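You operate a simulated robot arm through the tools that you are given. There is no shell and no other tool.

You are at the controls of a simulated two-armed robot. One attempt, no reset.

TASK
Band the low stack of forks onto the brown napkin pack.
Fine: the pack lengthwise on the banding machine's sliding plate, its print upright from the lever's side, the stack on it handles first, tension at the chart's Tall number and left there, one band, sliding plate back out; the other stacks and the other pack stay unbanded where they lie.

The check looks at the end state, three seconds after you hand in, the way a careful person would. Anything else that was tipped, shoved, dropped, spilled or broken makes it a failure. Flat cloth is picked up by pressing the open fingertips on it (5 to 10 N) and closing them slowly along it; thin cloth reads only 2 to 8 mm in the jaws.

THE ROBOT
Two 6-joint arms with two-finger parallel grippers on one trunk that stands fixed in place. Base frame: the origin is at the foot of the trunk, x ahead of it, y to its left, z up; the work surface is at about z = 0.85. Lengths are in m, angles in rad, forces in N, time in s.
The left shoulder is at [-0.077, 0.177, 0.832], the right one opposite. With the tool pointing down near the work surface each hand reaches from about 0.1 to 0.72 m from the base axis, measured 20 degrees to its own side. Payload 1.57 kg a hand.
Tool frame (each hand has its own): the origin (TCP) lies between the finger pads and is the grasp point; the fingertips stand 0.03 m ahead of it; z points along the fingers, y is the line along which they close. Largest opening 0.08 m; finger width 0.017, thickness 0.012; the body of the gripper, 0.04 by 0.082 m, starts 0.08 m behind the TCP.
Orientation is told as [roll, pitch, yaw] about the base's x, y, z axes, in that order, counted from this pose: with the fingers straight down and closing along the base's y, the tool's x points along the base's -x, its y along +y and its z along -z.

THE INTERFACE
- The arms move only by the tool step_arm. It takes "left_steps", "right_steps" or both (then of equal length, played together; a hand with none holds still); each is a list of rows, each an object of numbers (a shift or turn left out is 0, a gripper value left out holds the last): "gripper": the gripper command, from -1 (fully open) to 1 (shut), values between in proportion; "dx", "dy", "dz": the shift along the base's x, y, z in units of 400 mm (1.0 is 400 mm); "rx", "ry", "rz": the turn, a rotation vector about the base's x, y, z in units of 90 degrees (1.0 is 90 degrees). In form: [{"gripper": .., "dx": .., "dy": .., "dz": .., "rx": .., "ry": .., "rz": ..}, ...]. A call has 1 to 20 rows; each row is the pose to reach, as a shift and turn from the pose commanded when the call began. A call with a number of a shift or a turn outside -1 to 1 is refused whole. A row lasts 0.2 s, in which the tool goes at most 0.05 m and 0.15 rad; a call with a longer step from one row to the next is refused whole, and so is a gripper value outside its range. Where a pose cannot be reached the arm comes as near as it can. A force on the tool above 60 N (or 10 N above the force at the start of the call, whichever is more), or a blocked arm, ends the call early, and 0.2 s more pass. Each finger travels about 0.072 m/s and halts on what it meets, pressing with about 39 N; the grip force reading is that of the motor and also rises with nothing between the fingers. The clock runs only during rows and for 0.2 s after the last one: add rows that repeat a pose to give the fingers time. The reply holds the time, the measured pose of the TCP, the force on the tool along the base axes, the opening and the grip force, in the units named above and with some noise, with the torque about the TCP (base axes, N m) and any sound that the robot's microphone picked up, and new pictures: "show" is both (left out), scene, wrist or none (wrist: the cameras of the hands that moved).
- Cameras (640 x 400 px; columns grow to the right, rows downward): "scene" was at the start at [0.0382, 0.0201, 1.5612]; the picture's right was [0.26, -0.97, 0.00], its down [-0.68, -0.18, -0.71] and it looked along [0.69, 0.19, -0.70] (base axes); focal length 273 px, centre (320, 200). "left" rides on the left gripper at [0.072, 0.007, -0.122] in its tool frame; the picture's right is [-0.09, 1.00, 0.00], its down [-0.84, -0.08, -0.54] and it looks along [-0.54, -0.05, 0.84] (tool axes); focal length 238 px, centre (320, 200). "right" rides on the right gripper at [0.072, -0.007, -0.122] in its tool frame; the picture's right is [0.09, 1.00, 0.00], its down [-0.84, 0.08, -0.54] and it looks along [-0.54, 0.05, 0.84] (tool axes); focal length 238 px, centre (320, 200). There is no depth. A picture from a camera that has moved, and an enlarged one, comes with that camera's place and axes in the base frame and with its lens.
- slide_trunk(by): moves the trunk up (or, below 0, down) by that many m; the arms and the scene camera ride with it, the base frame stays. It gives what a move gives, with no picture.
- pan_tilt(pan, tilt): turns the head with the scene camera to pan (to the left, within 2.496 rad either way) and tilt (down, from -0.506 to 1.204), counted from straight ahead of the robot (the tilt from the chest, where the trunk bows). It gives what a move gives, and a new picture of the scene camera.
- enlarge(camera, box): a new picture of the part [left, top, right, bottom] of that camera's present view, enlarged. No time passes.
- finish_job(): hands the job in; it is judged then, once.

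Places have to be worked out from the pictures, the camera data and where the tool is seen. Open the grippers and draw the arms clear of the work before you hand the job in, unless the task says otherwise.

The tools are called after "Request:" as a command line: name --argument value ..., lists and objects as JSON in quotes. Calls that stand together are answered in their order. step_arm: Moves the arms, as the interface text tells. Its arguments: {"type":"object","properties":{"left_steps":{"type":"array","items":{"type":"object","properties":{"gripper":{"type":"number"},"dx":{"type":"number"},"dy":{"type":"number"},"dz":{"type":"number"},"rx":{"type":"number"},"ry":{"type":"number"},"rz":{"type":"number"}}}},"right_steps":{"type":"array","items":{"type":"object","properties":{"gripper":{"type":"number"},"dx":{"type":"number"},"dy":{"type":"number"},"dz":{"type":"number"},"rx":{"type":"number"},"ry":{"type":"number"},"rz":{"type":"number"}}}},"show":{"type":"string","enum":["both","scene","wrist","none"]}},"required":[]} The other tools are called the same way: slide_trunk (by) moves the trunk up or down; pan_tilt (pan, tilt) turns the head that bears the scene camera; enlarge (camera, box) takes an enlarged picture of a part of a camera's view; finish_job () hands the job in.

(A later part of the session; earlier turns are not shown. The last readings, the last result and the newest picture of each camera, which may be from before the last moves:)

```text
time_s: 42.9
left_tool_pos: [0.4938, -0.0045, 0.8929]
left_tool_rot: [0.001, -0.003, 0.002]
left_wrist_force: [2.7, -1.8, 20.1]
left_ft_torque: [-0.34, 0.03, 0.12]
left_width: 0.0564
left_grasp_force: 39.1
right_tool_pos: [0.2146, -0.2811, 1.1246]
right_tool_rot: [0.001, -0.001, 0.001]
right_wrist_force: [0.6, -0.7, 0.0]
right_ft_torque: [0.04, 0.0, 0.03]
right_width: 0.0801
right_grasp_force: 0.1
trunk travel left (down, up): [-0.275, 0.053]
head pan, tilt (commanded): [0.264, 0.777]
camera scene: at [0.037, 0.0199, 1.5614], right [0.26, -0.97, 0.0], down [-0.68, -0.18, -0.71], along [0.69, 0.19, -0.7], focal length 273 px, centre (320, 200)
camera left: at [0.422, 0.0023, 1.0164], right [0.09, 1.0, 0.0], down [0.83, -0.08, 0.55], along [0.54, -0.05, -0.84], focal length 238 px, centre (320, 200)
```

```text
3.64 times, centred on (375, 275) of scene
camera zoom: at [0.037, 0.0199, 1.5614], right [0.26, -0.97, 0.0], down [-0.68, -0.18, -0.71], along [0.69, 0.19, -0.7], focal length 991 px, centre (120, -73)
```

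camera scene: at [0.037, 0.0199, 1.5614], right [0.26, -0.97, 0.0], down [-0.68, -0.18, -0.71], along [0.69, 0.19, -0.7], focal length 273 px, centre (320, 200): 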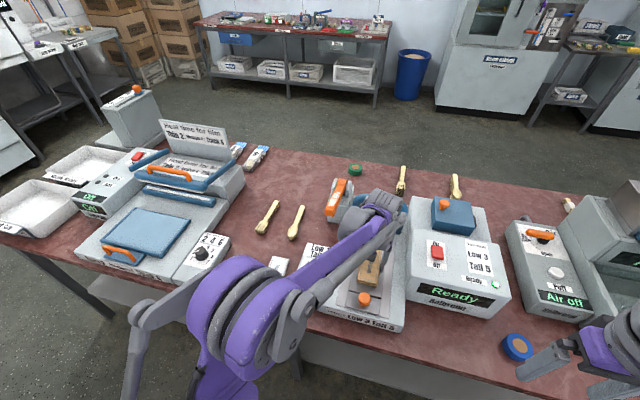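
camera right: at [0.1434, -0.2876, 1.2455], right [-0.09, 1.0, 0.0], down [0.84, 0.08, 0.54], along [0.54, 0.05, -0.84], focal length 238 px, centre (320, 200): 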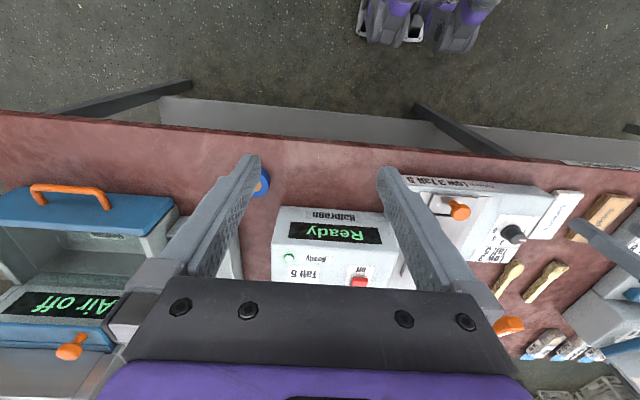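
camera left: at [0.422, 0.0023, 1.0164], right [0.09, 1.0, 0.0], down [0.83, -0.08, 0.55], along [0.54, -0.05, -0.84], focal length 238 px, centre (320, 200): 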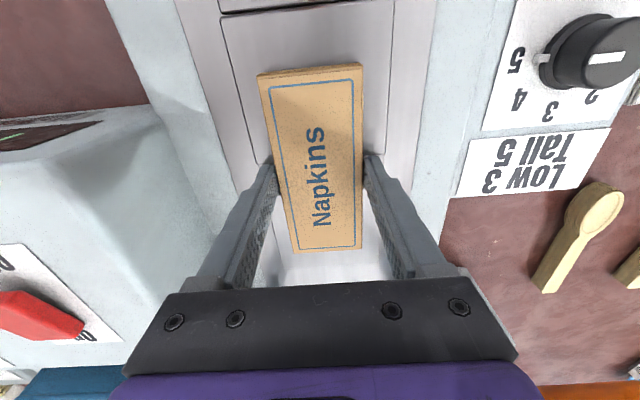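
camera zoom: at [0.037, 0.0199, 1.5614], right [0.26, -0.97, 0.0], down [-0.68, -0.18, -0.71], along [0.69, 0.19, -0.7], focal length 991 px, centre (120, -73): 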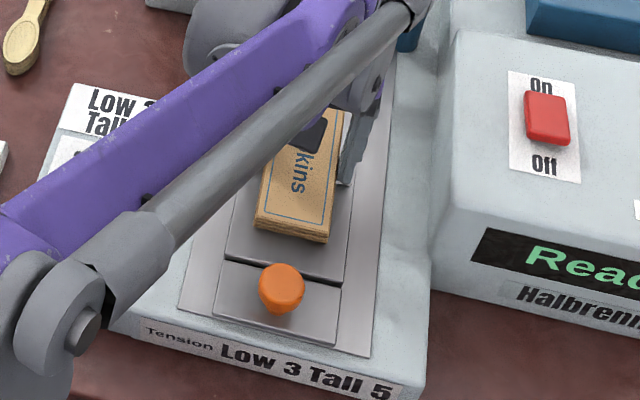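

Pack centre is about 0.496 against slot centre 0.497–0.499, and centred in y: good. I ease the pressure, open slightly, and lift away.

Request:
step_arm --left_steps '[{"dz": 0.002}, {"dz": 0.002, "gripper": -0.5}, {"dz": 0.002, "gripper": -0.65}, {"dz": 0.002, "gripper": -0.65}, {"dz": 0.02, "gripper": -0.65}, {"dz": 0.06, "gripper": -0.65}, {"dz": 0.12}, {"dz": 0.2}, {"dz": 0.2}]' --show "both"

```text
time_s: 44.9
left_tool_pos: [0.4945, -0.0056, 0.9729]
left_tool_rot: [0.0, -0.001, 0.002]
left_wrist_force: [1.0, 0.7, 0.0]
left_ft_torque: [-0.01, 0.04, 0.02]
left_width: 0.0658
left_grasp_force: 0.1
right_tool_pos: [0.2152, -0.2825, 1.1246]
right_tool_rot: [0.0, 0.001, 0.0]
right_wrist_force: [-0.4, -0.1, 1.0]
right_ft_torque: [0.0, -0.02, 0.0]
right_width: 0.08
right_grasp_force: 0.2
trunk travel left (down, up): [-0.275, 0.053]
head pan, tilt (commanded): [0.264, 0.777]
camera scene: at [0.0386, 0.02, 1.5612], right [0.26, -0.97, 0.0], down [-0.68, -0.18, -0.71], along [0.69, 0.19, -0.7], focal length 273 px, centre (320, 200)
camera left: at [0.4221, 0.003, 1.095], right [0.09, 1.0, 0.0], down [0.84, -0.08, 0.54], along [0.54, -0.05, -0.84], focal length 238 px, centre (320, 200)
```

scene: 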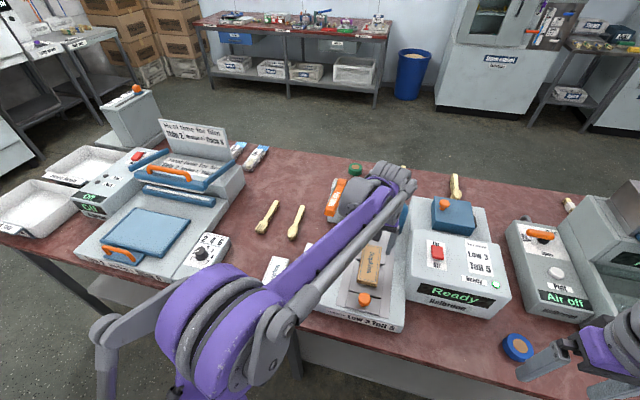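
left: 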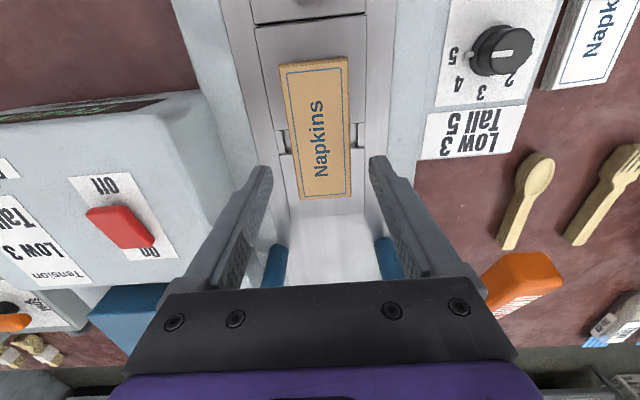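

The pack sits lengthwise, centred over the slot. Now I move the left hand around the lever to above the low fork stack.

Request:
step_arm --left_steps '[{"dx": -0.1}, {"dx": -0.18}, {"dx": -0.18, "dy": 0.1, "rz": -0.01}, {"dx": -0.18, "dy": 0.2, "rz": -0.022}, {"dx": -0.18, "dy": 0.3, "rz": -0.022}, {"dx": -0.18, "dy": 0.4, "rz": -0.022}, {"dx": -0.18, "dy": 0.5, "rz": -0.022}, {"dx": -0.18, "dy": 0.6, "rz": -0.022}, {"dx": -0.12, "dy": 0.7, "rz": -0.022}, {"dx": -0.04, "dy": 0.79, "rz": -0.022}, {"dx": 0.05, "dy": 0.86, "rz": -0.022}, {"dx": 0.15, "dy": 0.91, "rz": -0.022}, {"dx": 0.25, "dy": 0.94, "rz": -0.022}, {"dx": 0.33, "dy": 0.96, "rz": -0.022, "gripper": -1}, {"dx": 0.33, "dy": 0.96, "rz": -0.022}]' --show "both"

Request:
enlarge --camera "left" --box '[230, 80, 410, 280]'

Request:
enlarge --camera "scene" --box '[300, 180, 430, 330]'

```text
time_s: 48.1
left_tool_pos: [0.6267, 0.3823, 0.9719]
left_tool_rot: [0.001, -0.004, -0.033]
left_wrist_force: [0.9, -0.5, -0.5]
left_ft_torque: [-0.01, 0.03, 0.01]
left_width: 0.0802
left_grasp_force: 0.0
right_tool_pos: [0.2155, -0.2817, 1.1239]
right_tool_rot: [0.0, -0.004, 0.001]
right_wrist_force: [-0.5, 0.2, 0.7]
right_ft_torque: [-0.02, -0.03, 0.04]
right_width: 0.0803
right_grasp_force: 0.1
trunk travel left (down, up): [-0.275, 0.053]
head pan, tilt (commanded): [0.264, 0.777]
camera scene: at [0.0374, 0.0197, 1.5612], right [0.26, -0.97, 0.0], down [-0.68, -0.18, -0.71], along [0.69, 0.19, -0.7], focal length 273 px, centre (320, 200)
camera left: at [0.5544, 0.3929, 1.0952], right [0.13, 0.99, 0.0], down [0.83, -0.11, 0.54], along [0.54, -0.07, -0.84], focal length 238 px, centre (320, 200)
```

scene: 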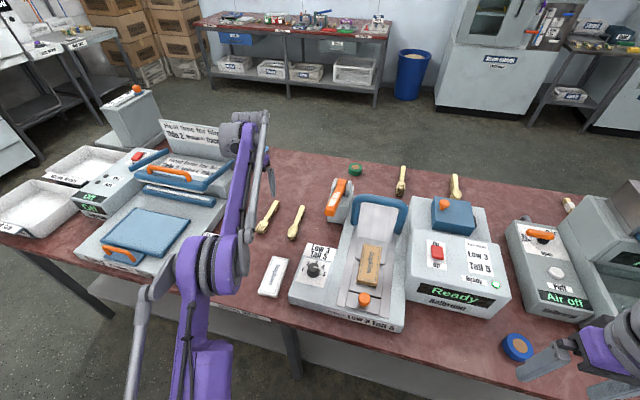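
left: 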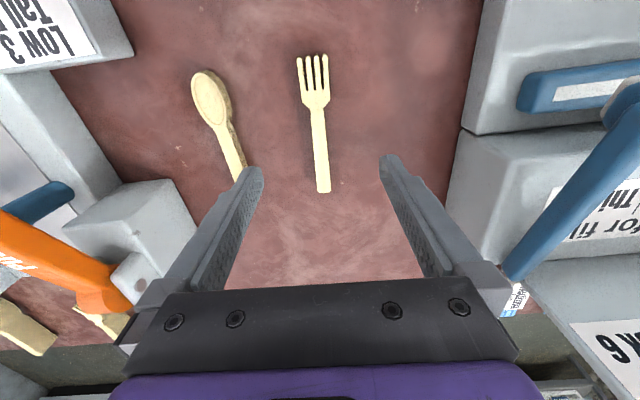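

```text
2.00 times, centred on (320, 180) of left
camera zoom: at [0.5544, 0.3929, 1.0952], right [0.13, 0.99, 0.0], down [0.83, -0.11, 0.54], along [0.54, -0.07, -0.84], focal length 477 px, centre (320, 240)
```

zoom: 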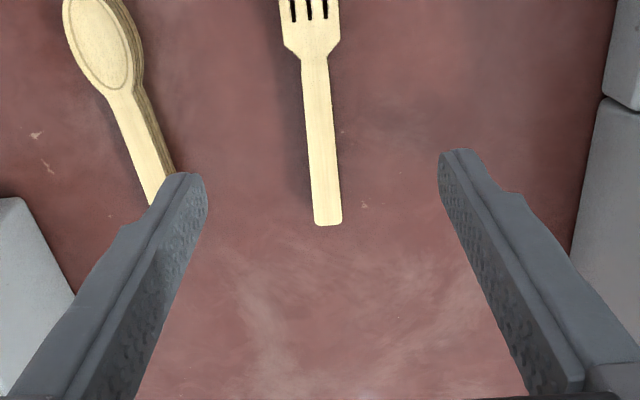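

```text
2.67 times, centred on (365, 255) of scene
camera zoom: at [0.0374, 0.0197, 1.5612], right [0.26, -0.97, 0.0], down [-0.68, -0.18, -0.71], along [0.69, 0.19, -0.7], focal length 727 px, centre (200, 53)
```

zoom: 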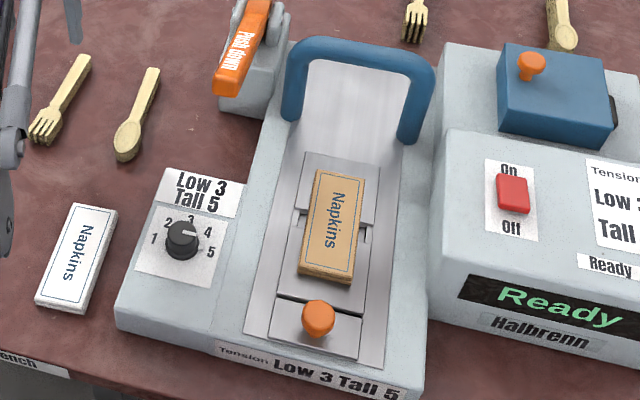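

The pack looks right on the plate. The fork handle axis passes about (0.637, 0.3815) with yaw ≈ −0.05; I align there and lower the open fingers to just above the bench.

Request:
step_arm --left_steps '[{"dx": 0.026, "dy": -0.002, "dz": -0.06, "rz": -0.011}, {"dx": 0.026, "dy": -0.002, "dz": -0.14, "rz": -0.011}, {"dx": 0.026, "dy": -0.002, "dz": -0.22, "rz": -0.011}, {"dx": 0.026, "dy": -0.002, "dz": -0.28, "rz": -0.011}, {"dx": 0.026, "dy": -0.002, "dz": -0.32, "rz": -0.011}, {"dx": 0.026, "dy": -0.002, "dz": -0.34, "rz": -0.011}, {"dx": 0.026, "dy": -0.002, "dz": -0.34, "rz": -0.011}]' --show "both"

Request:
enlarge --camera "left" --box '[230, 80, 410, 280]'

```text
time_s: 49.7
left_tool_pos: [0.6363, 0.3774, 0.8359]
left_tool_rot: [0.0, -0.002, -0.052]
left_wrist_force: [0.2, 0.3, 0.0]
left_ft_torque: [-0.03, 0.0, 0.02]
left_width: 0.0799
left_grasp_force: 0.1
right_tool_pos: [0.2158, -0.2815, 1.1233]
right_tool_rot: [-0.001, 0.0, 0.002]
right_wrist_force: [0.8, 0.4, -0.4]
right_ft_torque: [0.0, -0.03, 0.02]
right_width: 0.08
right_grasp_force: 0.1
trunk travel left (down, up): [-0.275, 0.053]
head pan, tilt (commanded): [0.264, 0.777]
camera scene: at [0.0382, 0.0201, 1.5612], right [0.26, -0.97, 0.0], down [-0.68, -0.18, -0.71], along [0.69, 0.19, -0.7], focal length 273 px, centre (320, 200)
camera left: at [0.5653, 0.3904, 0.9593], right [0.14, 0.99, 0.0], down [0.83, -0.12, 0.54], along [0.54, -0.08, -0.84], focal length 238 px, centre (320, 200)
```

scene: 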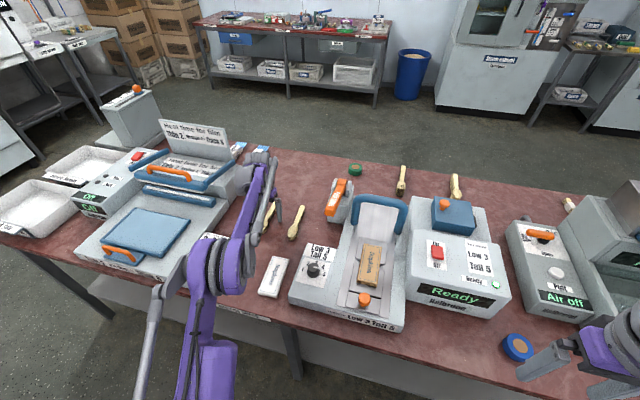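
left: 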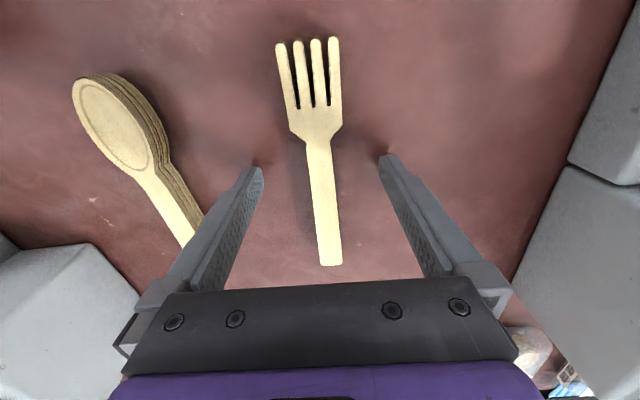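

```text
2.00 times, centred on (320, 180) of left
camera zoom: at [0.5653, 0.3904, 0.9593], right [0.14, 0.99, 0.0], down [0.83, -0.12, 0.54], along [0.54, -0.08, -0.84], focal length 477 px, centre (320, 240)
```

zoom: 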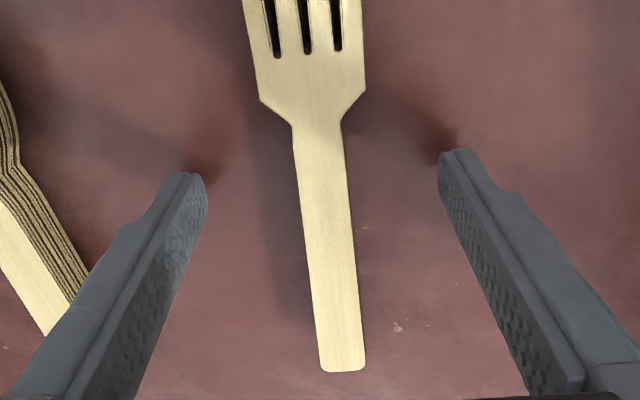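

The handle is centred between the fingers. I lower the last 4–5 mm and close slowly on the stack.

Request:
step_arm --left_steps '[{"dz": -0.005, "gripper": -0.8}, {"dz": -0.011, "gripper": -0.5}, {"dz": -0.011, "gripper": -0.2}, {"dz": -0.011, "gripper": 0.1}, {"dz": -0.011, "gripper": 0.3}, {"dz": -0.011, "gripper": 0.45}, {"dz": -0.011, "gripper": 0.6}, {"dz": -0.011, "gripper": 0.75}, {"dz": -0.011, "gripper": 0.75}]' --show "both"

Request:
enlarge --camera "left" --box '[230, 20, 410, 280]'

```text
time_s: 51.7
left_tool_pos: [0.6365, 0.3787, 0.8332]
left_tool_rot: [-0.001, -0.003, -0.05]
left_wrist_force: [-0.4, 0.5, -0.4]
left_ft_torque: [-0.02, 0.01, 0.01]
left_width: 0.0158
left_grasp_force: 31.6
right_tool_pos: [0.2155, -0.2816, 1.1235]
right_tool_rot: [-0.001, 0.001, 0.002]
right_wrist_force: [-0.2, -0.3, -0.1]
right_ft_torque: [-0.01, -0.03, -0.02]
right_width: 0.08
right_grasp_force: 0.1
trunk travel left (down, up): [-0.275, 0.053]
head pan, tilt (commanded): [0.264, 0.777]
camera scene: at [0.0382, 0.0201, 1.5612], right [0.26, -0.97, 0.0], down [-0.68, -0.18, -0.71], along [0.69, 0.19, -0.7], focal length 273 px, centre (320, 200)
camera left: at [0.5656, 0.3897, 0.9552], right [0.14, 0.99, 0.0], down [0.83, -0.12, 0.54], along [0.54, -0.08, -0.84], focal length 238 px, centre (320, 200)
```

scene: 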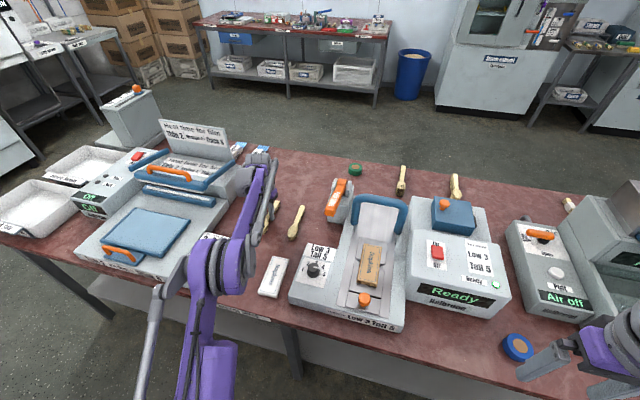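
left: 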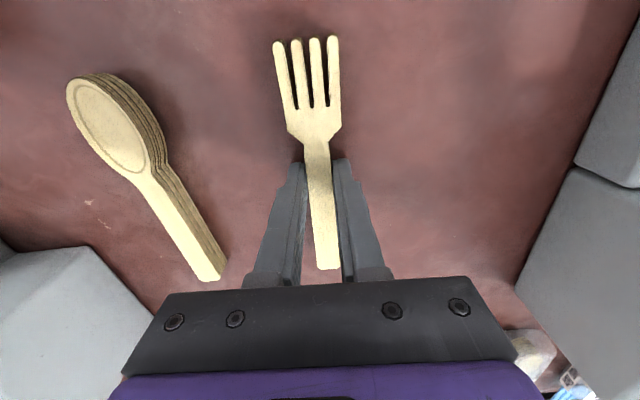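

```text
1.54 times, centred on (320, 150) of left
camera zoom: at [0.5656, 0.3897, 0.9552], right [0.14, 0.99, 0.0], down [0.83, -0.12, 0.54], along [0.54, -0.08, -0.84], focal length 367 px, centre (320, 277)
```

zoom: 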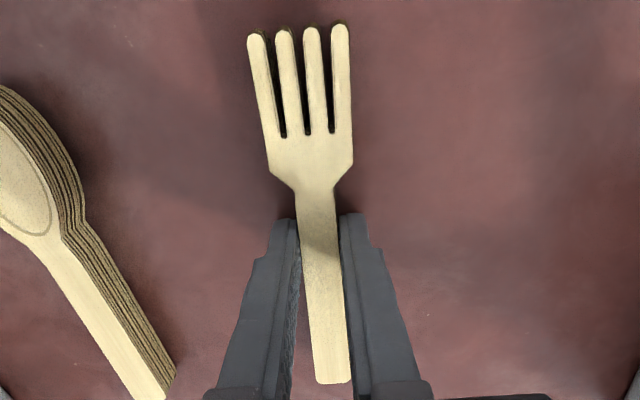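

Grip reads 15.8 mm, but the tips could be just above the lowest fork. I reopen slightly, lower until the tips touch the bench, then regrip.

Request:
step_arm --left_steps '[{"gripper": 0.3}, {"gripper": 0.2}, {"dz": -0.003}, {"dz": -0.005}, {"dz": -0.007}, {"dz": -0.008}, {"dz": -0.008}]' --show "none"

```text
time_s: 53.3
left_tool_pos: [0.637, 0.3773, 0.8312]
left_tool_rot: [0.003, -0.003, -0.051]
left_wrist_force: [5.8, 0.8, 10.5]
left_ft_torque: [-0.14, -0.05, 0.12]
left_width: 0.0316
left_grasp_force: 0.0
right_tool_pos: [0.2154, -0.2813, 1.1248]
right_tool_rot: [0.001, 0.0, -0.001]
right_wrist_force: [-0.1, 0.1, -0.9]
right_ft_torque: [0.0, -0.01, -0.01]
right_width: 0.0801
right_grasp_force: 0.1
trunk travel left (down, up): [-0.275, 0.053]
head pan, tilt (commanded): [0.264, 0.777]
```

Light bench contact (10 N). I close again slowly at this depth.

Request:
step_arm --left_steps '[{"dz": 0.001, "gripper": 0.35}, {"dz": 0.001, "gripper": 0.5}, {"dz": 0.001, "gripper": 0.6}, {"dz": 0.001, "gripper": 0.75}, {"dz": 0.001, "gripper": 0.9}, {"dz": 0.001, "gripper": 0.9}]' --show "none"

```text
time_s: 54.7
left_tool_pos: [0.636, 0.3763, 0.8305]
left_tool_rot: [0.003, -0.004, -0.051]
left_wrist_force: [-1.2, -4.7, 5.3]
left_ft_torque: [-0.24, 0.07, 0.05]
left_width: 0.0163
left_grasp_force: 31.7
right_tool_pos: [0.2159, -0.2824, 1.1241]
right_tool_rot: [-0.002, -0.001, -0.001]
right_wrist_force: [0.2, 0.4, 0.0]
right_ft_torque: [0.04, 0.02, -0.01]
right_width: 0.08
right_grasp_force: 0.1
trunk travel left (down, up): [-0.275, 0.053]
head pan, tilt (commanded): [0.264, 0.777]
```

The stack is held at 16 mm. I lift it slowly and look for forks left behind.

Request:
step_arm --left_steps '[{"dz": 0.01}, {"dz": 0.02}, {"dz": 0.03}, {"dz": 0.045}, {"dz": 0.06}, {"dz": 0.08}, {"dz": 0.1}, {"dz": 0.1}]' --show "both"

Request:
enlarge --camera "left" --box '[230, 20, 410, 280]'

Request:
enlarge --camera "scene" --box '[220, 150, 320, 250]'

```text
time_s: 56.5
left_tool_pos: [0.6373, 0.3787, 0.8696]
left_tool_rot: [0.0, -0.002, -0.051]
left_wrist_force: [0.7, -0.5, -0.8]
left_ft_torque: [0.01, 0.01, -0.02]
left_width: 0.0159
left_grasp_force: 31.0
right_tool_pos: [0.2152, -0.2805, 1.125]
right_tool_rot: [-0.001, 0.0, 0.0]
right_wrist_force: [-0.1, 0.5, -0.4]
right_ft_torque: [0.02, -0.03, 0.01]
right_width: 0.08
right_grasp_force: 0.2
trunk travel left (down, up): [-0.275, 0.053]
head pan, tilt (commanded): [0.264, 0.777]
camera scene: at [0.0383, 0.0202, 1.5612], right [0.26, -0.97, 0.0], down [-0.68, -0.18, -0.71], along [0.69, 0.19, -0.7], focal length 273 px, centre (320, 200)
camera left: at [0.5654, 0.3897, 0.9921], right [0.14, 0.99, 0.0], down [0.83, -0.12, 0.54], along [0.54, -0.08, -0.84], focal length 238 px, centre (320, 200)
```

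scene: 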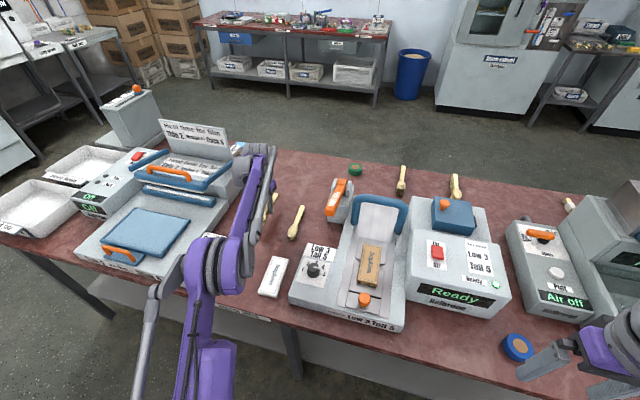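
left: 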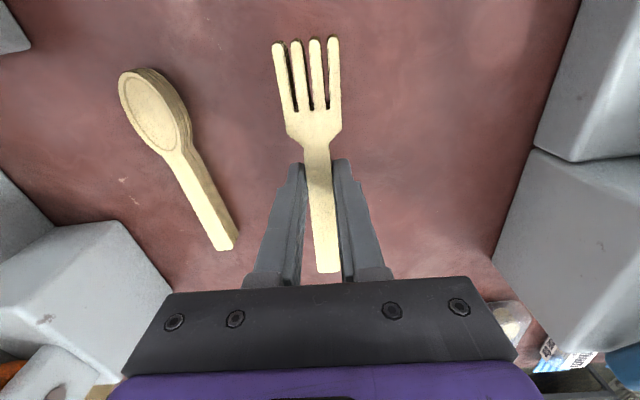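

```text
1.54 times, centred on (320, 150) of left
camera zoom: at [0.5654, 0.3897, 0.9921], right [0.14, 0.99, 0.0], down [0.83, -0.12, 0.54], along [0.54, -0.08, -0.84], focal length 367 px, centre (320, 277)
```

zoom: 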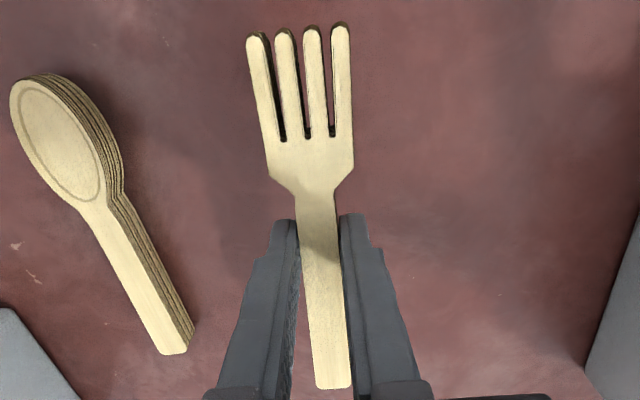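

```text
4.00 times, centred on (270, 200) of scene
camera zoom: at [0.0383, 0.0202, 1.5612], right [0.26, -0.97, 0.0], down [-0.68, -0.18, -0.71], along [0.69, 0.19, -0.7], focal length 1090 px, centre (520, 200)
```

zoom: 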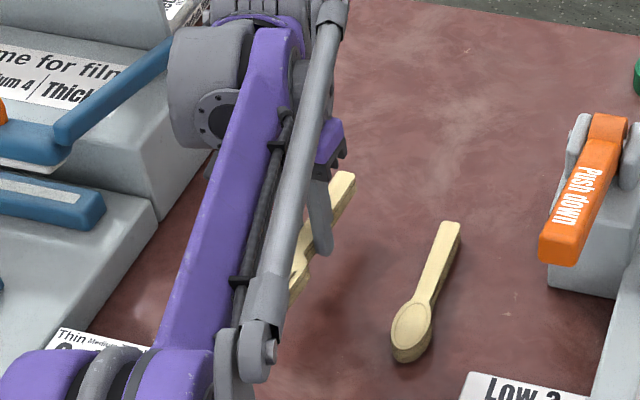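

The fork stack is lifted and stable in the grip. I raise it and carry it back around the lever to in front of the plate centreline.

Request:
step_arm --left_steps '[{"dz": 0.1}, {"dz": 0.2}, {"dz": 0.27}, {"dx": -0.1, "dy": -0.02, "dz": 0.27}, {"dx": -0.2, "dy": -0.05, "dz": 0.27}, {"dx": -0.3, "dy": -0.09, "dz": 0.27, "rz": 0.01}, {"dx": -0.4, "dy": -0.14, "dz": 0.27, "rz": 0.02}, {"dx": -0.48, "dy": -0.22, "dz": 0.27, "rz": 0.0325}, {"dx": -0.53, "dy": -0.32, "dz": 0.27, "rz": 0.0325}, {"dx": -0.545, "dy": -0.43, "dz": 0.27, "rz": 0.0325}, {"dx": -0.545, "dy": -0.54, "dz": 0.27, "rz": 0.0325}, {"dx": -0.545, "dy": -0.65, "dz": 0.27, "rz": 0.0325}, {"dx": -0.545, "dy": -0.76, "dz": 0.27, "rz": 0.0325}, {"dx": -0.545, "dy": -0.87, "dz": 0.27, "rz": 0.0325}, {"dx": -0.545, "dy": -0.955, "dz": 0.27, "rz": 0.0325}, {"dx": -0.545, "dy": -0.955, "dz": 0.27, "rz": 0.0325}]' --show "both"

Request:
enlarge --camera "left" --box '[190, 0, 450, 290]'

Request:
enlarge --camera "scene" --box '[250, 180, 430, 330]'

```text
time_s: 59.9
left_tool_pos: [0.4193, -0.0034, 0.9783]
left_tool_rot: [0.0, -0.001, 0.0]
left_wrist_force: [0.4, 0.3, -0.8]
left_ft_torque: [-0.01, -0.01, 0.02]
left_width: 0.0161
left_grasp_force: 31.3
right_tool_pos: [0.2155, -0.2811, 1.1239]
right_tool_rot: [-0.001, 0.0, -0.001]
right_wrist_force: [-0.4, 0.1, -0.1]
right_ft_torque: [-0.01, -0.01, -0.01]
right_width: 0.0801
right_grasp_force: 0.0
trunk travel left (down, up): [-0.275, 0.053]
head pan, tilt (commanded): [0.264, 0.777]
camera scene: at [0.0381, 0.0206, 1.5612], right [0.26, -0.97, 0.0], down [-0.68, -0.18, -0.71], along [0.69, 0.19, -0.7], focal length 273 px, centre (320, 200)
camera left: at [0.3465, 0.0035, 1.1011], right [0.09, 1.0, 0.0], down [0.84, -0.08, 0.54], along [0.54, -0.05, -0.84], focal length 238 px, centre (320, 200)
```

scene: 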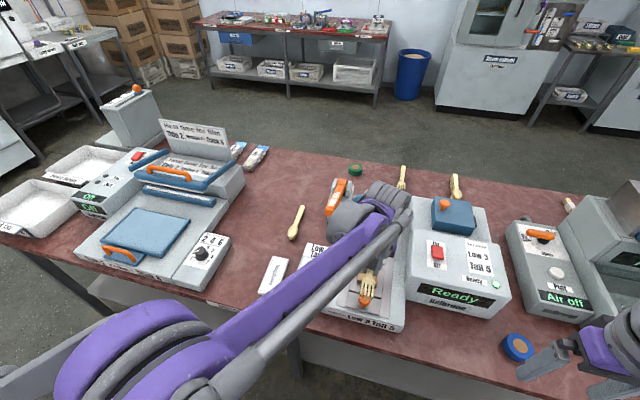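
left: 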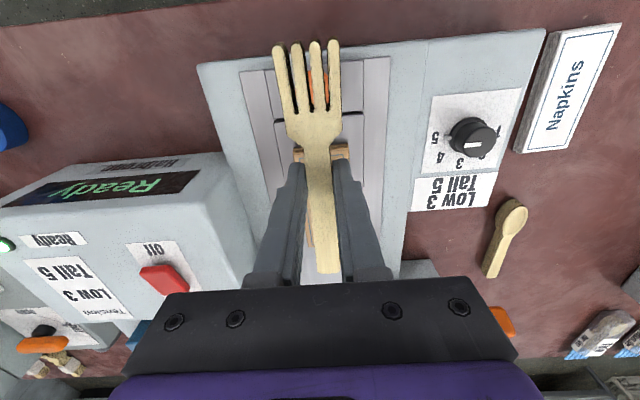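

```text
1.38 times, centred on (320, 145) of left
camera zoom: at [0.3465, 0.0035, 1.1011], right [0.09, 1.0, 0.0], down [0.84, -0.08, 0.54], along [0.54, -0.05, -0.84], focal length 329 px, centre (320, 276)
```

zoom: 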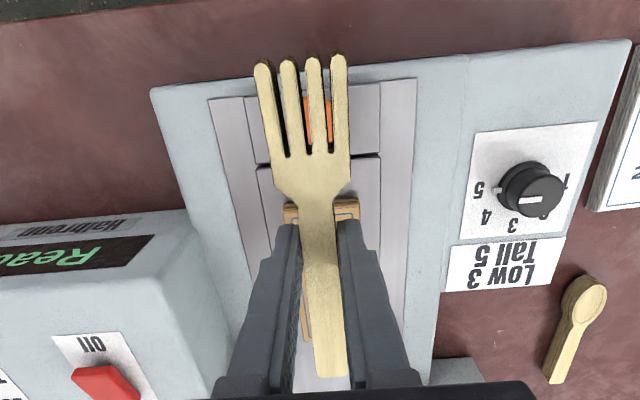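

```text
2.67 times, centred on (340, 255) of scene
camera zoom: at [0.0381, 0.0206, 1.5612], right [0.26, -0.97, 0.0], down [-0.68, -0.18, -0.71], along [0.69, 0.19, -0.7], focal length 727 px, centre (267, 53)
```

zoom: 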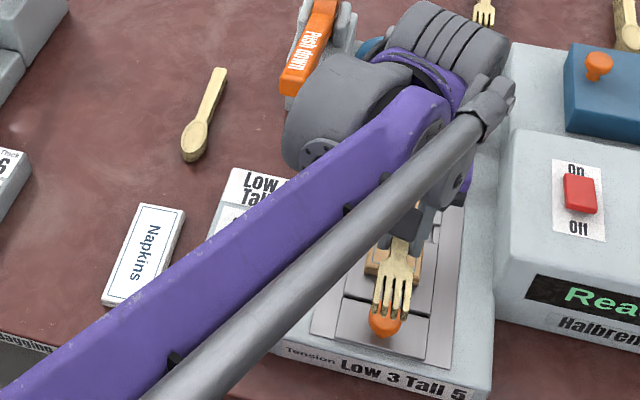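

No forks were left behind and the other items are undisturbed. The stack spans 0.345–0.503 now (centre TCP+0.0045). I move forward over the pack and lower to about 1 cm above it.

Request:
step_arm --left_steps '[{"dx": 0.09, "rz": 0.013}, {"dx": 0.183, "rz": 0.013}, {"dx": 0.183, "dz": -0.06, "rz": 0.013}, {"dx": 0.183, "dz": -0.11, "rz": 0.013}, {"dx": 0.183, "dz": -0.14, "rz": 0.013}, {"dx": 0.183, "dz": -0.14, "rz": 0.013}]' --show "both"

Request:
enlarge --camera "left" --box '[190, 0, 450, 290]'

Request:
enlarge --camera "scene" --box '[330, 220, 420, 330]'

```text
time_s: 61.3
left_tool_pos: [0.4938, -0.0029, 0.9211]
left_tool_rot: [-0.002, -0.001, 0.024]
left_wrist_force: [-0.3, 0.7, 0.2]
left_ft_torque: [0.0, -0.01, 0.0]
left_width: 0.0163
left_grasp_force: 31.5
right_tool_pos: [0.2166, -0.2823, 1.1245]
right_tool_rot: [0.0, 0.001, 0.0]
right_wrist_force: [0.6, -0.1, 0.6]
right_ft_torque: [0.02, 0.01, 0.03]
right_width: 0.0799
right_grasp_force: 0.0
trunk travel left (down, up): [-0.275, 0.053]
head pan, tilt (commanded): [0.264, 0.777]
camera scene: at [0.0383, 0.0201, 1.5612], right [0.26, -0.97, 0.0], down [-0.68, -0.18, -0.71], along [0.69, 0.19, -0.7], focal length 273 px, centre (320, 200)
camera left: at [0.4211, 0.003, 1.0428], right [0.07, 1.0, 0.0], down [0.84, -0.06, 0.54], along [0.54, -0.04, -0.84], focal length 238 px, centre (320, 200)
```

scene: 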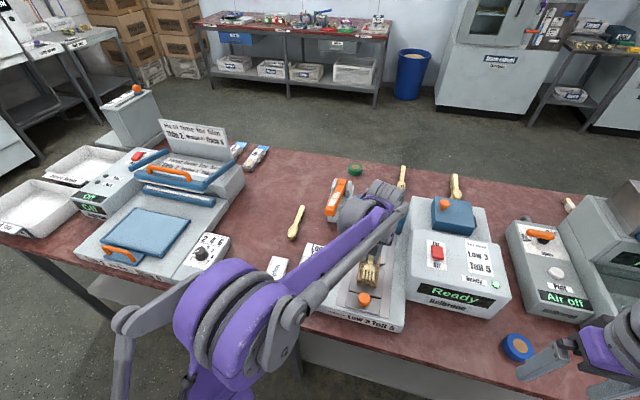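
left: 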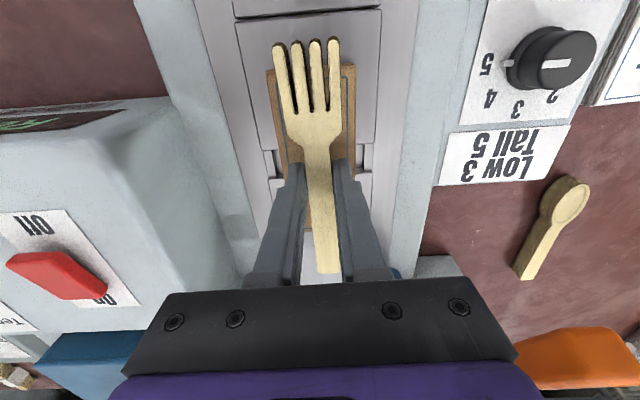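

```text
1.38 times, centred on (320, 145) of left
camera zoom: at [0.4211, 0.003, 1.0428], right [0.07, 1.0, 0.0], down [0.84, -0.06, 0.54], along [0.54, -0.04, -0.84], focal length 329 px, centre (320, 276)
```

zoom: 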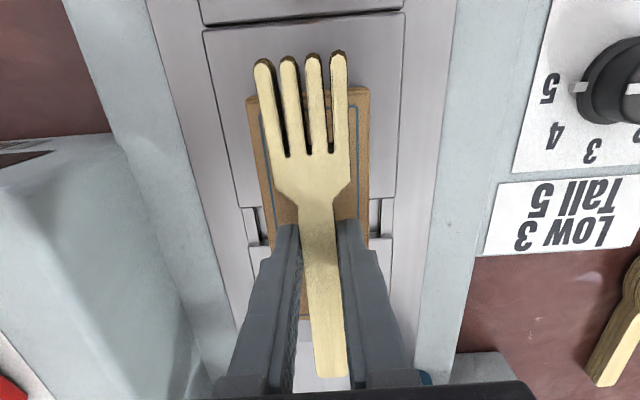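

```text
3.64 times, centred on (375, 275) of scene
camera zoom: at [0.0383, 0.0201, 1.5612], right [0.26, -0.97, 0.0], down [-0.68, -0.18, -0.71], along [0.69, 0.19, -0.7], focal length 991 px, centre (120, -73)
```

zoom: 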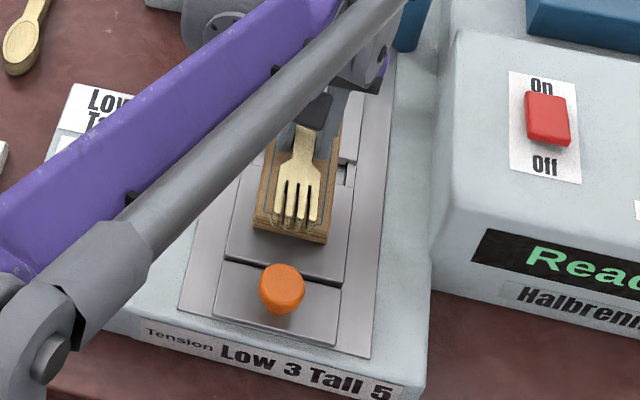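

The forks line up over the pack. I lower in ~1 mm steps until the stack touches the pack.

Request:
step_arm --left_steps '[{"dz": -0.01}, {"dz": -0.017}, {"dz": -0.02}, {"dz": -0.023}, {"dz": -0.026}, {"dz": -0.026}]' --show "none"

```text
time_s: 62.7
left_tool_pos: [0.4925, -0.0049, 0.9109]
left_tool_rot: [0.0, -0.001, 0.02]
left_wrist_force: [0.2, 0.0, 0.2]
left_ft_torque: [-0.02, 0.03, -0.01]
left_width: 0.0162
left_grasp_force: 31.6
right_tool_pos: [0.2157, -0.2815, 1.124]
right_tool_rot: [0.001, 0.0, 0.001]
right_wrist_force: [-0.2, 0.2, -0.7]
right_ft_torque: [0.02, -0.02, 0.03]
right_width: 0.0799
right_grasp_force: 0.1
trunk travel left (down, up): [-0.275, 0.053]
head pan, tilt (commanded): [0.264, 0.777]
```

Request:
step_arm --left_steps '[{"dz": -0.002}, {"dz": -0.004}, {"dz": -0.006}, {"dz": -0.006}]' --show "none"

```text
time_s: 63.7
left_tool_pos: [0.4907, -0.0048, 0.91]
left_tool_rot: [0.001, -0.004, 0.022]
left_wrist_force: [2.4, 0.0, 20.9]
left_ft_torque: [0.06, -0.03, 0.01]
left_width: 0.0163
left_grasp_force: 31.7
right_tool_pos: [0.2154, -0.2817, 1.1232]
right_tool_rot: [-0.001, -0.001, -0.001]
right_wrist_force: [-0.5, 0.8, 0.0]
right_ft_torque: [0.02, -0.01, 0.01]
right_width: 0.08
right_grasp_force: 0.0
trunk travel left (down, up): [-0.275, 0.053]
head pan, tilt (commanded): [0.264, 0.777]
```

Contact at 0.910 with about 20 N. I ease off slightly, open the fingers a little and lift straight up.

Request:
step_arm --left_steps '[{"dz": 0.002}, {"dz": 0.002, "gripper": 0.5}, {"dz": 0.002, "gripper": 0.3}, {"dz": 0.002, "gripper": 0.15}, {"dz": 0.002, "gripper": 0.15}, {"dz": 0.02, "gripper": 0.15}, {"dz": 0.06}, {"dz": 0.13}, {"dz": 0.2}, {"dz": 0.2}]' --show "both"

Request:
enlarge --camera "left" --box '[190, 0, 450, 290]'

Request:
enlarge --camera "scene" --box '[330, 200, 430, 330]'

```text
time_s: 65.9
left_tool_pos: [0.4906, -0.0039, 0.989]
left_tool_rot: [-0.001, -0.002, 0.021]
left_wrist_force: [0.2, -0.1, -0.3]
left_ft_torque: [0.02, 0.0, 0.0]
left_width: 0.0339
left_grasp_force: 0.1
right_tool_pos: [0.216, -0.2808, 1.1252]
right_tool_rot: [-0.001, 0.0, -0.001]
right_wrist_force: [0.1, 0.6, 0.1]
right_ft_torque: [-0.02, -0.02, -0.04]
right_width: 0.0799
right_grasp_force: 0.1
trunk travel left (down, up): [-0.275, 0.053]
head pan, tilt (commanded): [0.264, 0.777]
camera scene: at [0.0385, 0.0201, 1.5612], right [0.26, -0.97, 0.0], down [-0.68, -0.18, -0.71], along [0.69, 0.19, -0.7], focal length 273 px, centre (320, 200)
camera left: at [0.4194, 0.0025, 1.1112], right [0.07, 1.0, 0.0], down [0.84, -0.06, 0.54], along [0.54, -0.04, -0.84], focal length 238 px, centre (320, 200)
```

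scene: 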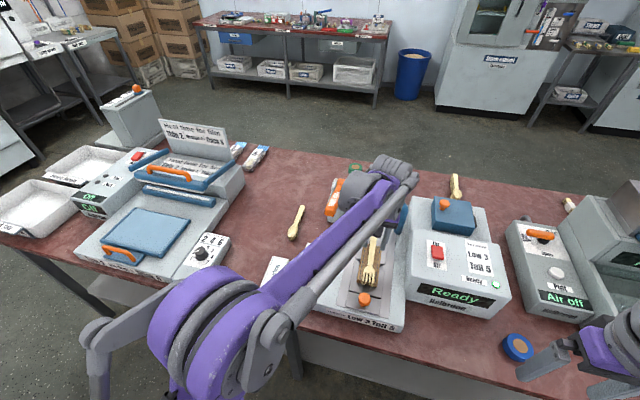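
left: 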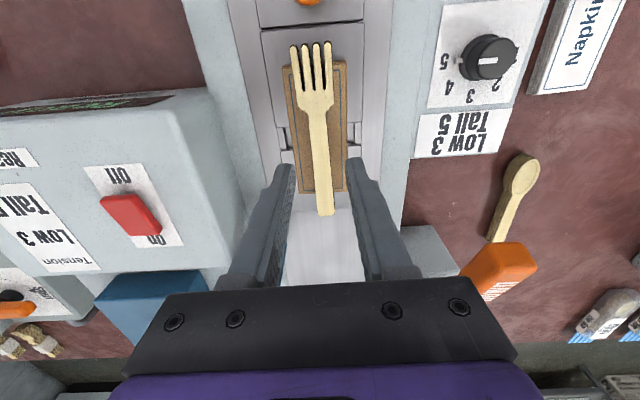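

```text
1.38 times, centred on (320, 145) of left
camera zoom: at [0.4194, 0.0025, 1.1112], right [0.07, 1.0, 0.0], down [0.84, -0.06, 0.54], along [0.54, -0.04, -0.84], focal length 329 px, centre (320, 276)
```

zoom: 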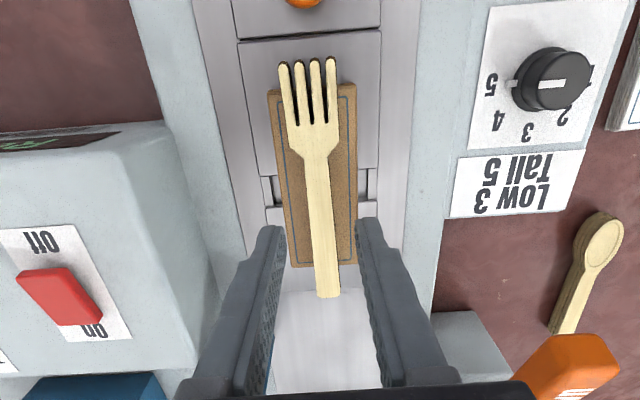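

```text
3.08 times, centred on (380, 265) of scene
camera zoom: at [0.0385, 0.0201, 1.5612], right [0.26, -0.97, 0.0], down [-0.68, -0.18, -0.71], along [0.69, 0.19, -0.7], focal length 839 px, centre (135, 0)
```

zoom: 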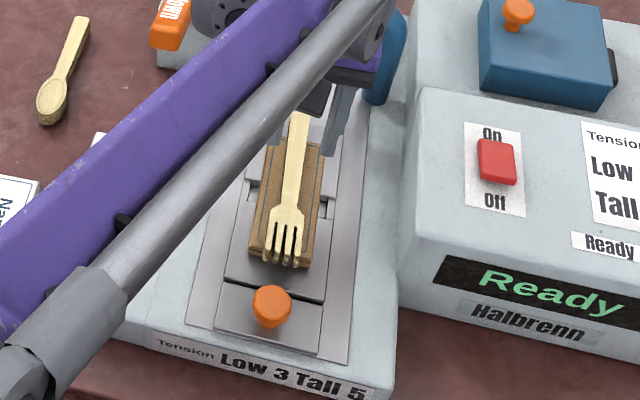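

The fork stack lies on the pack, handles toward the arch. I back the left hand off and up to view the lever head-on.

Request:
step_arm --left_steps '[{"dx": -0.09, "dz": 0.05}, {"dx": -0.17, "dz": 0.1}, {"dx": -0.2, "dy": 0.08, "dz": 0.13, "rz": -0.013}, {"dx": -0.2, "dy": 0.18, "dz": 0.13, "rz": -0.013}, {"dx": -0.2, "dy": 0.28, "dz": 0.13, "rz": -0.013}, {"dx": -0.2, "dy": 0.33, "dz": 0.13, "rz": -0.013}, {"dx": -0.2, "dy": 0.33, "dz": 0.13, "rz": -0.013}]' --show "both"

Request:
enlarge --camera "left" --box '[220, 120, 420, 290]'

Request:
enlarge --camera "scene" --box '[310, 165, 430, 325]'

```text
time_s: 67.5
left_tool_pos: [0.412, 0.1277, 1.0405]
left_tool_rot: [-0.001, -0.001, 0.0]
left_wrist_force: [0.5, 0.0, 0.4]
left_ft_torque: [-0.02, 0.02, 0.0]
left_width: 0.034
left_grasp_force: 0.1
right_tool_pos: [0.216, -0.2815, 1.1243]
right_tool_rot: [-0.001, 0.0, 0.001]
right_wrist_force: [0.0, -0.2, -0.4]
right_ft_torque: [0.0, -0.03, 0.0]
right_width: 0.0801
right_grasp_force: 0.0
trunk travel left (down, up): [-0.275, 0.053]
head pan, tilt (commanded): [0.264, 0.777]
camera scene: at [0.0382, 0.0201, 1.5612], right [0.26, -0.97, 0.0], down [-0.68, -0.18, -0.71], along [0.69, 0.19, -0.7], focal length 273 px, centre (320, 200)
camera left: at [0.3404, 0.136, 1.1639], right [0.09, 1.0, 0.0], down [0.84, -0.08, 0.54], along [0.54, -0.05, -0.84], focal length 238 px, centre (320, 200)
```

scene: 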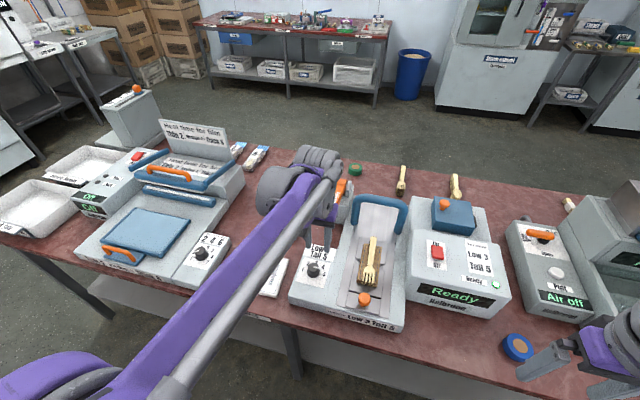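
left: 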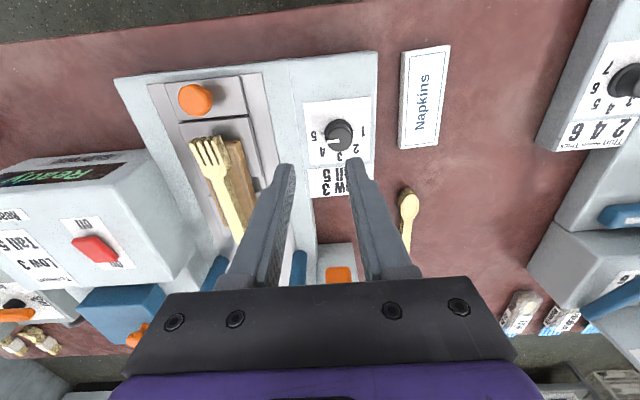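

```text
2.35 times, centred on (320, 205) of left
camera zoom: at [0.3404, 0.136, 1.1639], right [0.09, 1.0, 0.0], down [0.84, -0.08, 0.54], along [0.54, -0.05, -0.84], focal length 561 px, centre (320, 188)
```

zoom: 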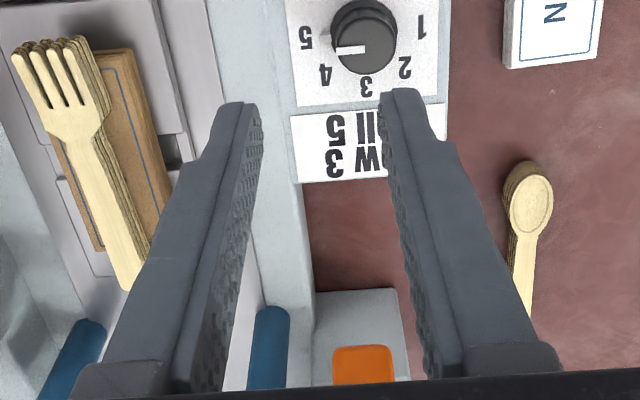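

```text
2.50 times, centred on (370, 245) of scene
camera zoom: at [0.0382, 0.0201, 1.5612], right [0.26, -0.97, 0.0], down [-0.68, -0.18, -0.71], along [0.69, 0.19, -0.7], focal length 682 px, centre (195, 88)
```

zoom: 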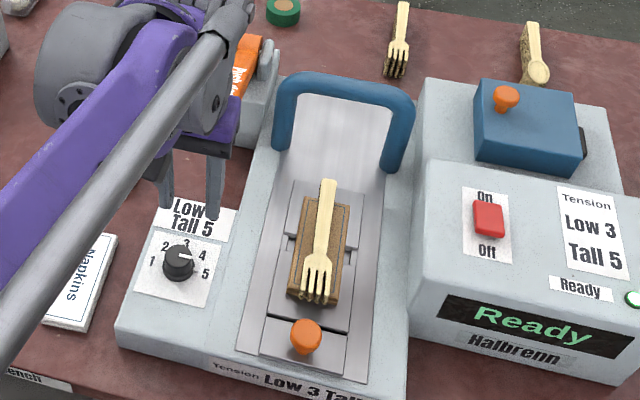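

The lever's free end is near (0.565, 0.136), top z≈0.99. First I park the left hand well to the left and bring the right hand above the plate's orange knob (about (0.378, −0.005)).

Request:
step_arm --left_steps '[{"dy": 0.1, "dz": 0.05}, {"dy": 0.2, "dz": 0.1}, {"dy": 0.3, "dz": 0.1}, {"dy": 0.4, "dz": 0.1}, {"dy": 0.5, "dz": 0.1}, {"dy": 0.5, "dz": 0.1}, {"dy": 0.5, "dz": 0.1}, {"dy": 0.5, "dz": 0.1}, {"dy": 0.5, "dz": 0.1}, {"dy": 0.5, "dz": 0.1}, {"dy": 0.5, "dz": 0.1}, {"dy": 0.5, "dz": 0.1}, {"dy": 0.5, "dz": 0.1}, {"dy": 0.5, "dz": 0.1}]' --right_steps '[{"dy": 0.0}, {"dy": 0.0}, {"dy": 0.1}, {"dy": 0.2}, {"dy": 0.3}, {"dy": 0.4}, {"dy": 0.5}, {"dy": 0.6}, {"dy": 0.69}, {"dx": 0.08, "dy": 0.69, "dz": -0.05}, {"dx": 0.16, "dy": 0.69, "dz": -0.11}, {"dx": 0.24, "dy": 0.69, "dz": -0.17}, {"dx": 0.3, "dy": 0.69, "dz": -0.2}, {"dx": 0.3, "dy": 0.69, "dz": -0.2}]' --show "both"

Request:
enlarge --camera "right" --box '[220, 90, 420, 290]'

```text
time_s: 70.5
left_tool_pos: [0.4113, 0.3266, 1.0811]
left_tool_rot: [0.0, -0.002, 0.0]
left_wrist_force: [-0.9, -0.4, 0.4]
left_ft_torque: [0.01, -0.02, -0.01]
left_width: 0.034
left_grasp_force: 0.0
right_tool_pos: [0.3363, -0.0054, 1.044]
right_tool_rot: [0.0, -0.001, -0.002]
right_wrist_force: [0.4, -1.0, -0.3]
right_ft_torque: [0.02, -0.01, 0.0]
right_width: 0.0798
right_grasp_force: 0.1
trunk travel left (down, up): [-0.275, 0.053]
head pan, tilt (commanded): [0.264, 0.777]
camera scene: at [0.0377, 0.02, 1.5612], right [0.26, -0.97, 0.0], down [-0.68, -0.18, -0.71], along [0.69, 0.19, -0.7], focal length 273 px, centre (320, 200)
camera right: at [0.2641, -0.0114, 1.1657], right [-0.09, 1.0, 0.0], down [0.84, 0.08, 0.54], along [0.54, 0.05, -0.84], focal length 238 px, centre (320, 200)
camera left: at [0.3392, 0.3345, 1.2033], right [0.09, 1.0, 0.0], down [0.84, -0.08, 0.54], along [0.54, -0.05, -0.84], focal length 238 px, centre (320, 200)
```

scene: 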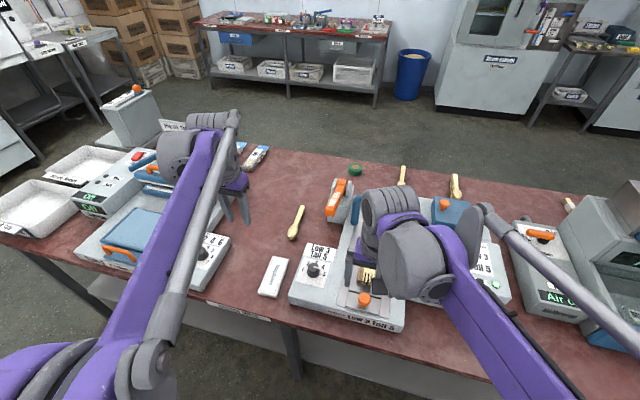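
right: 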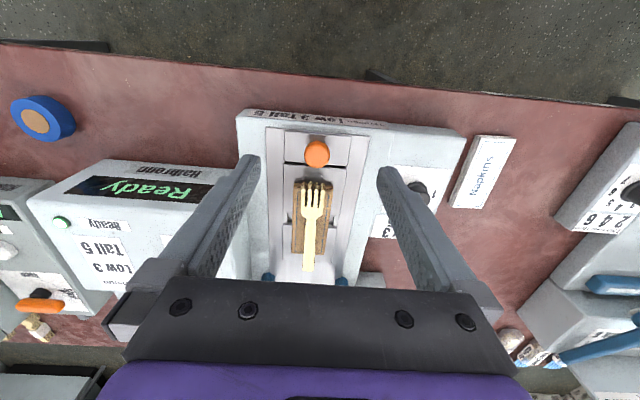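
left: 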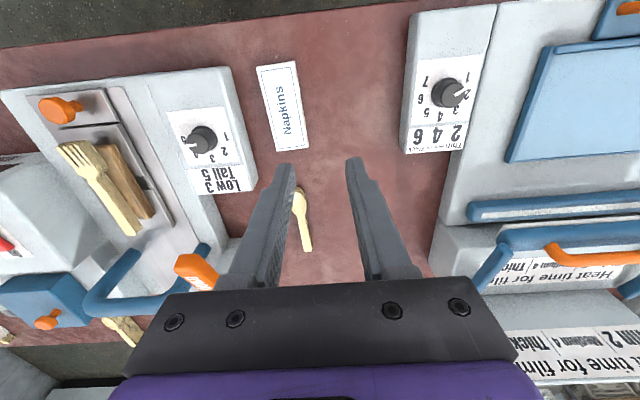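

```text
2.00 times, centred on (320, 190) of right
camera zoom: at [0.2641, -0.0114, 1.1657], right [-0.09, 1.0, 0.0], down [0.84, 0.08, 0.54], along [0.54, 0.05, -0.84], focal length 477 px, centre (320, 220)
```

zoom: 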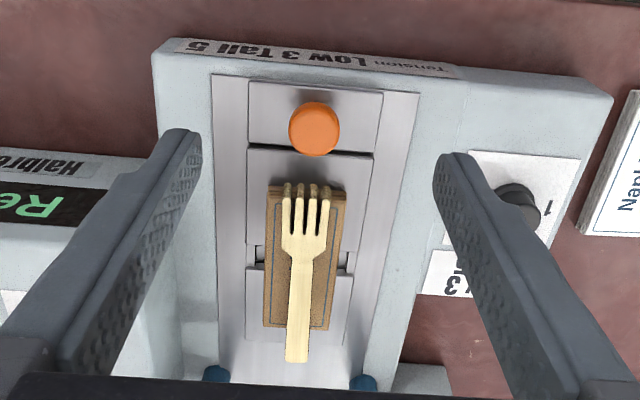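

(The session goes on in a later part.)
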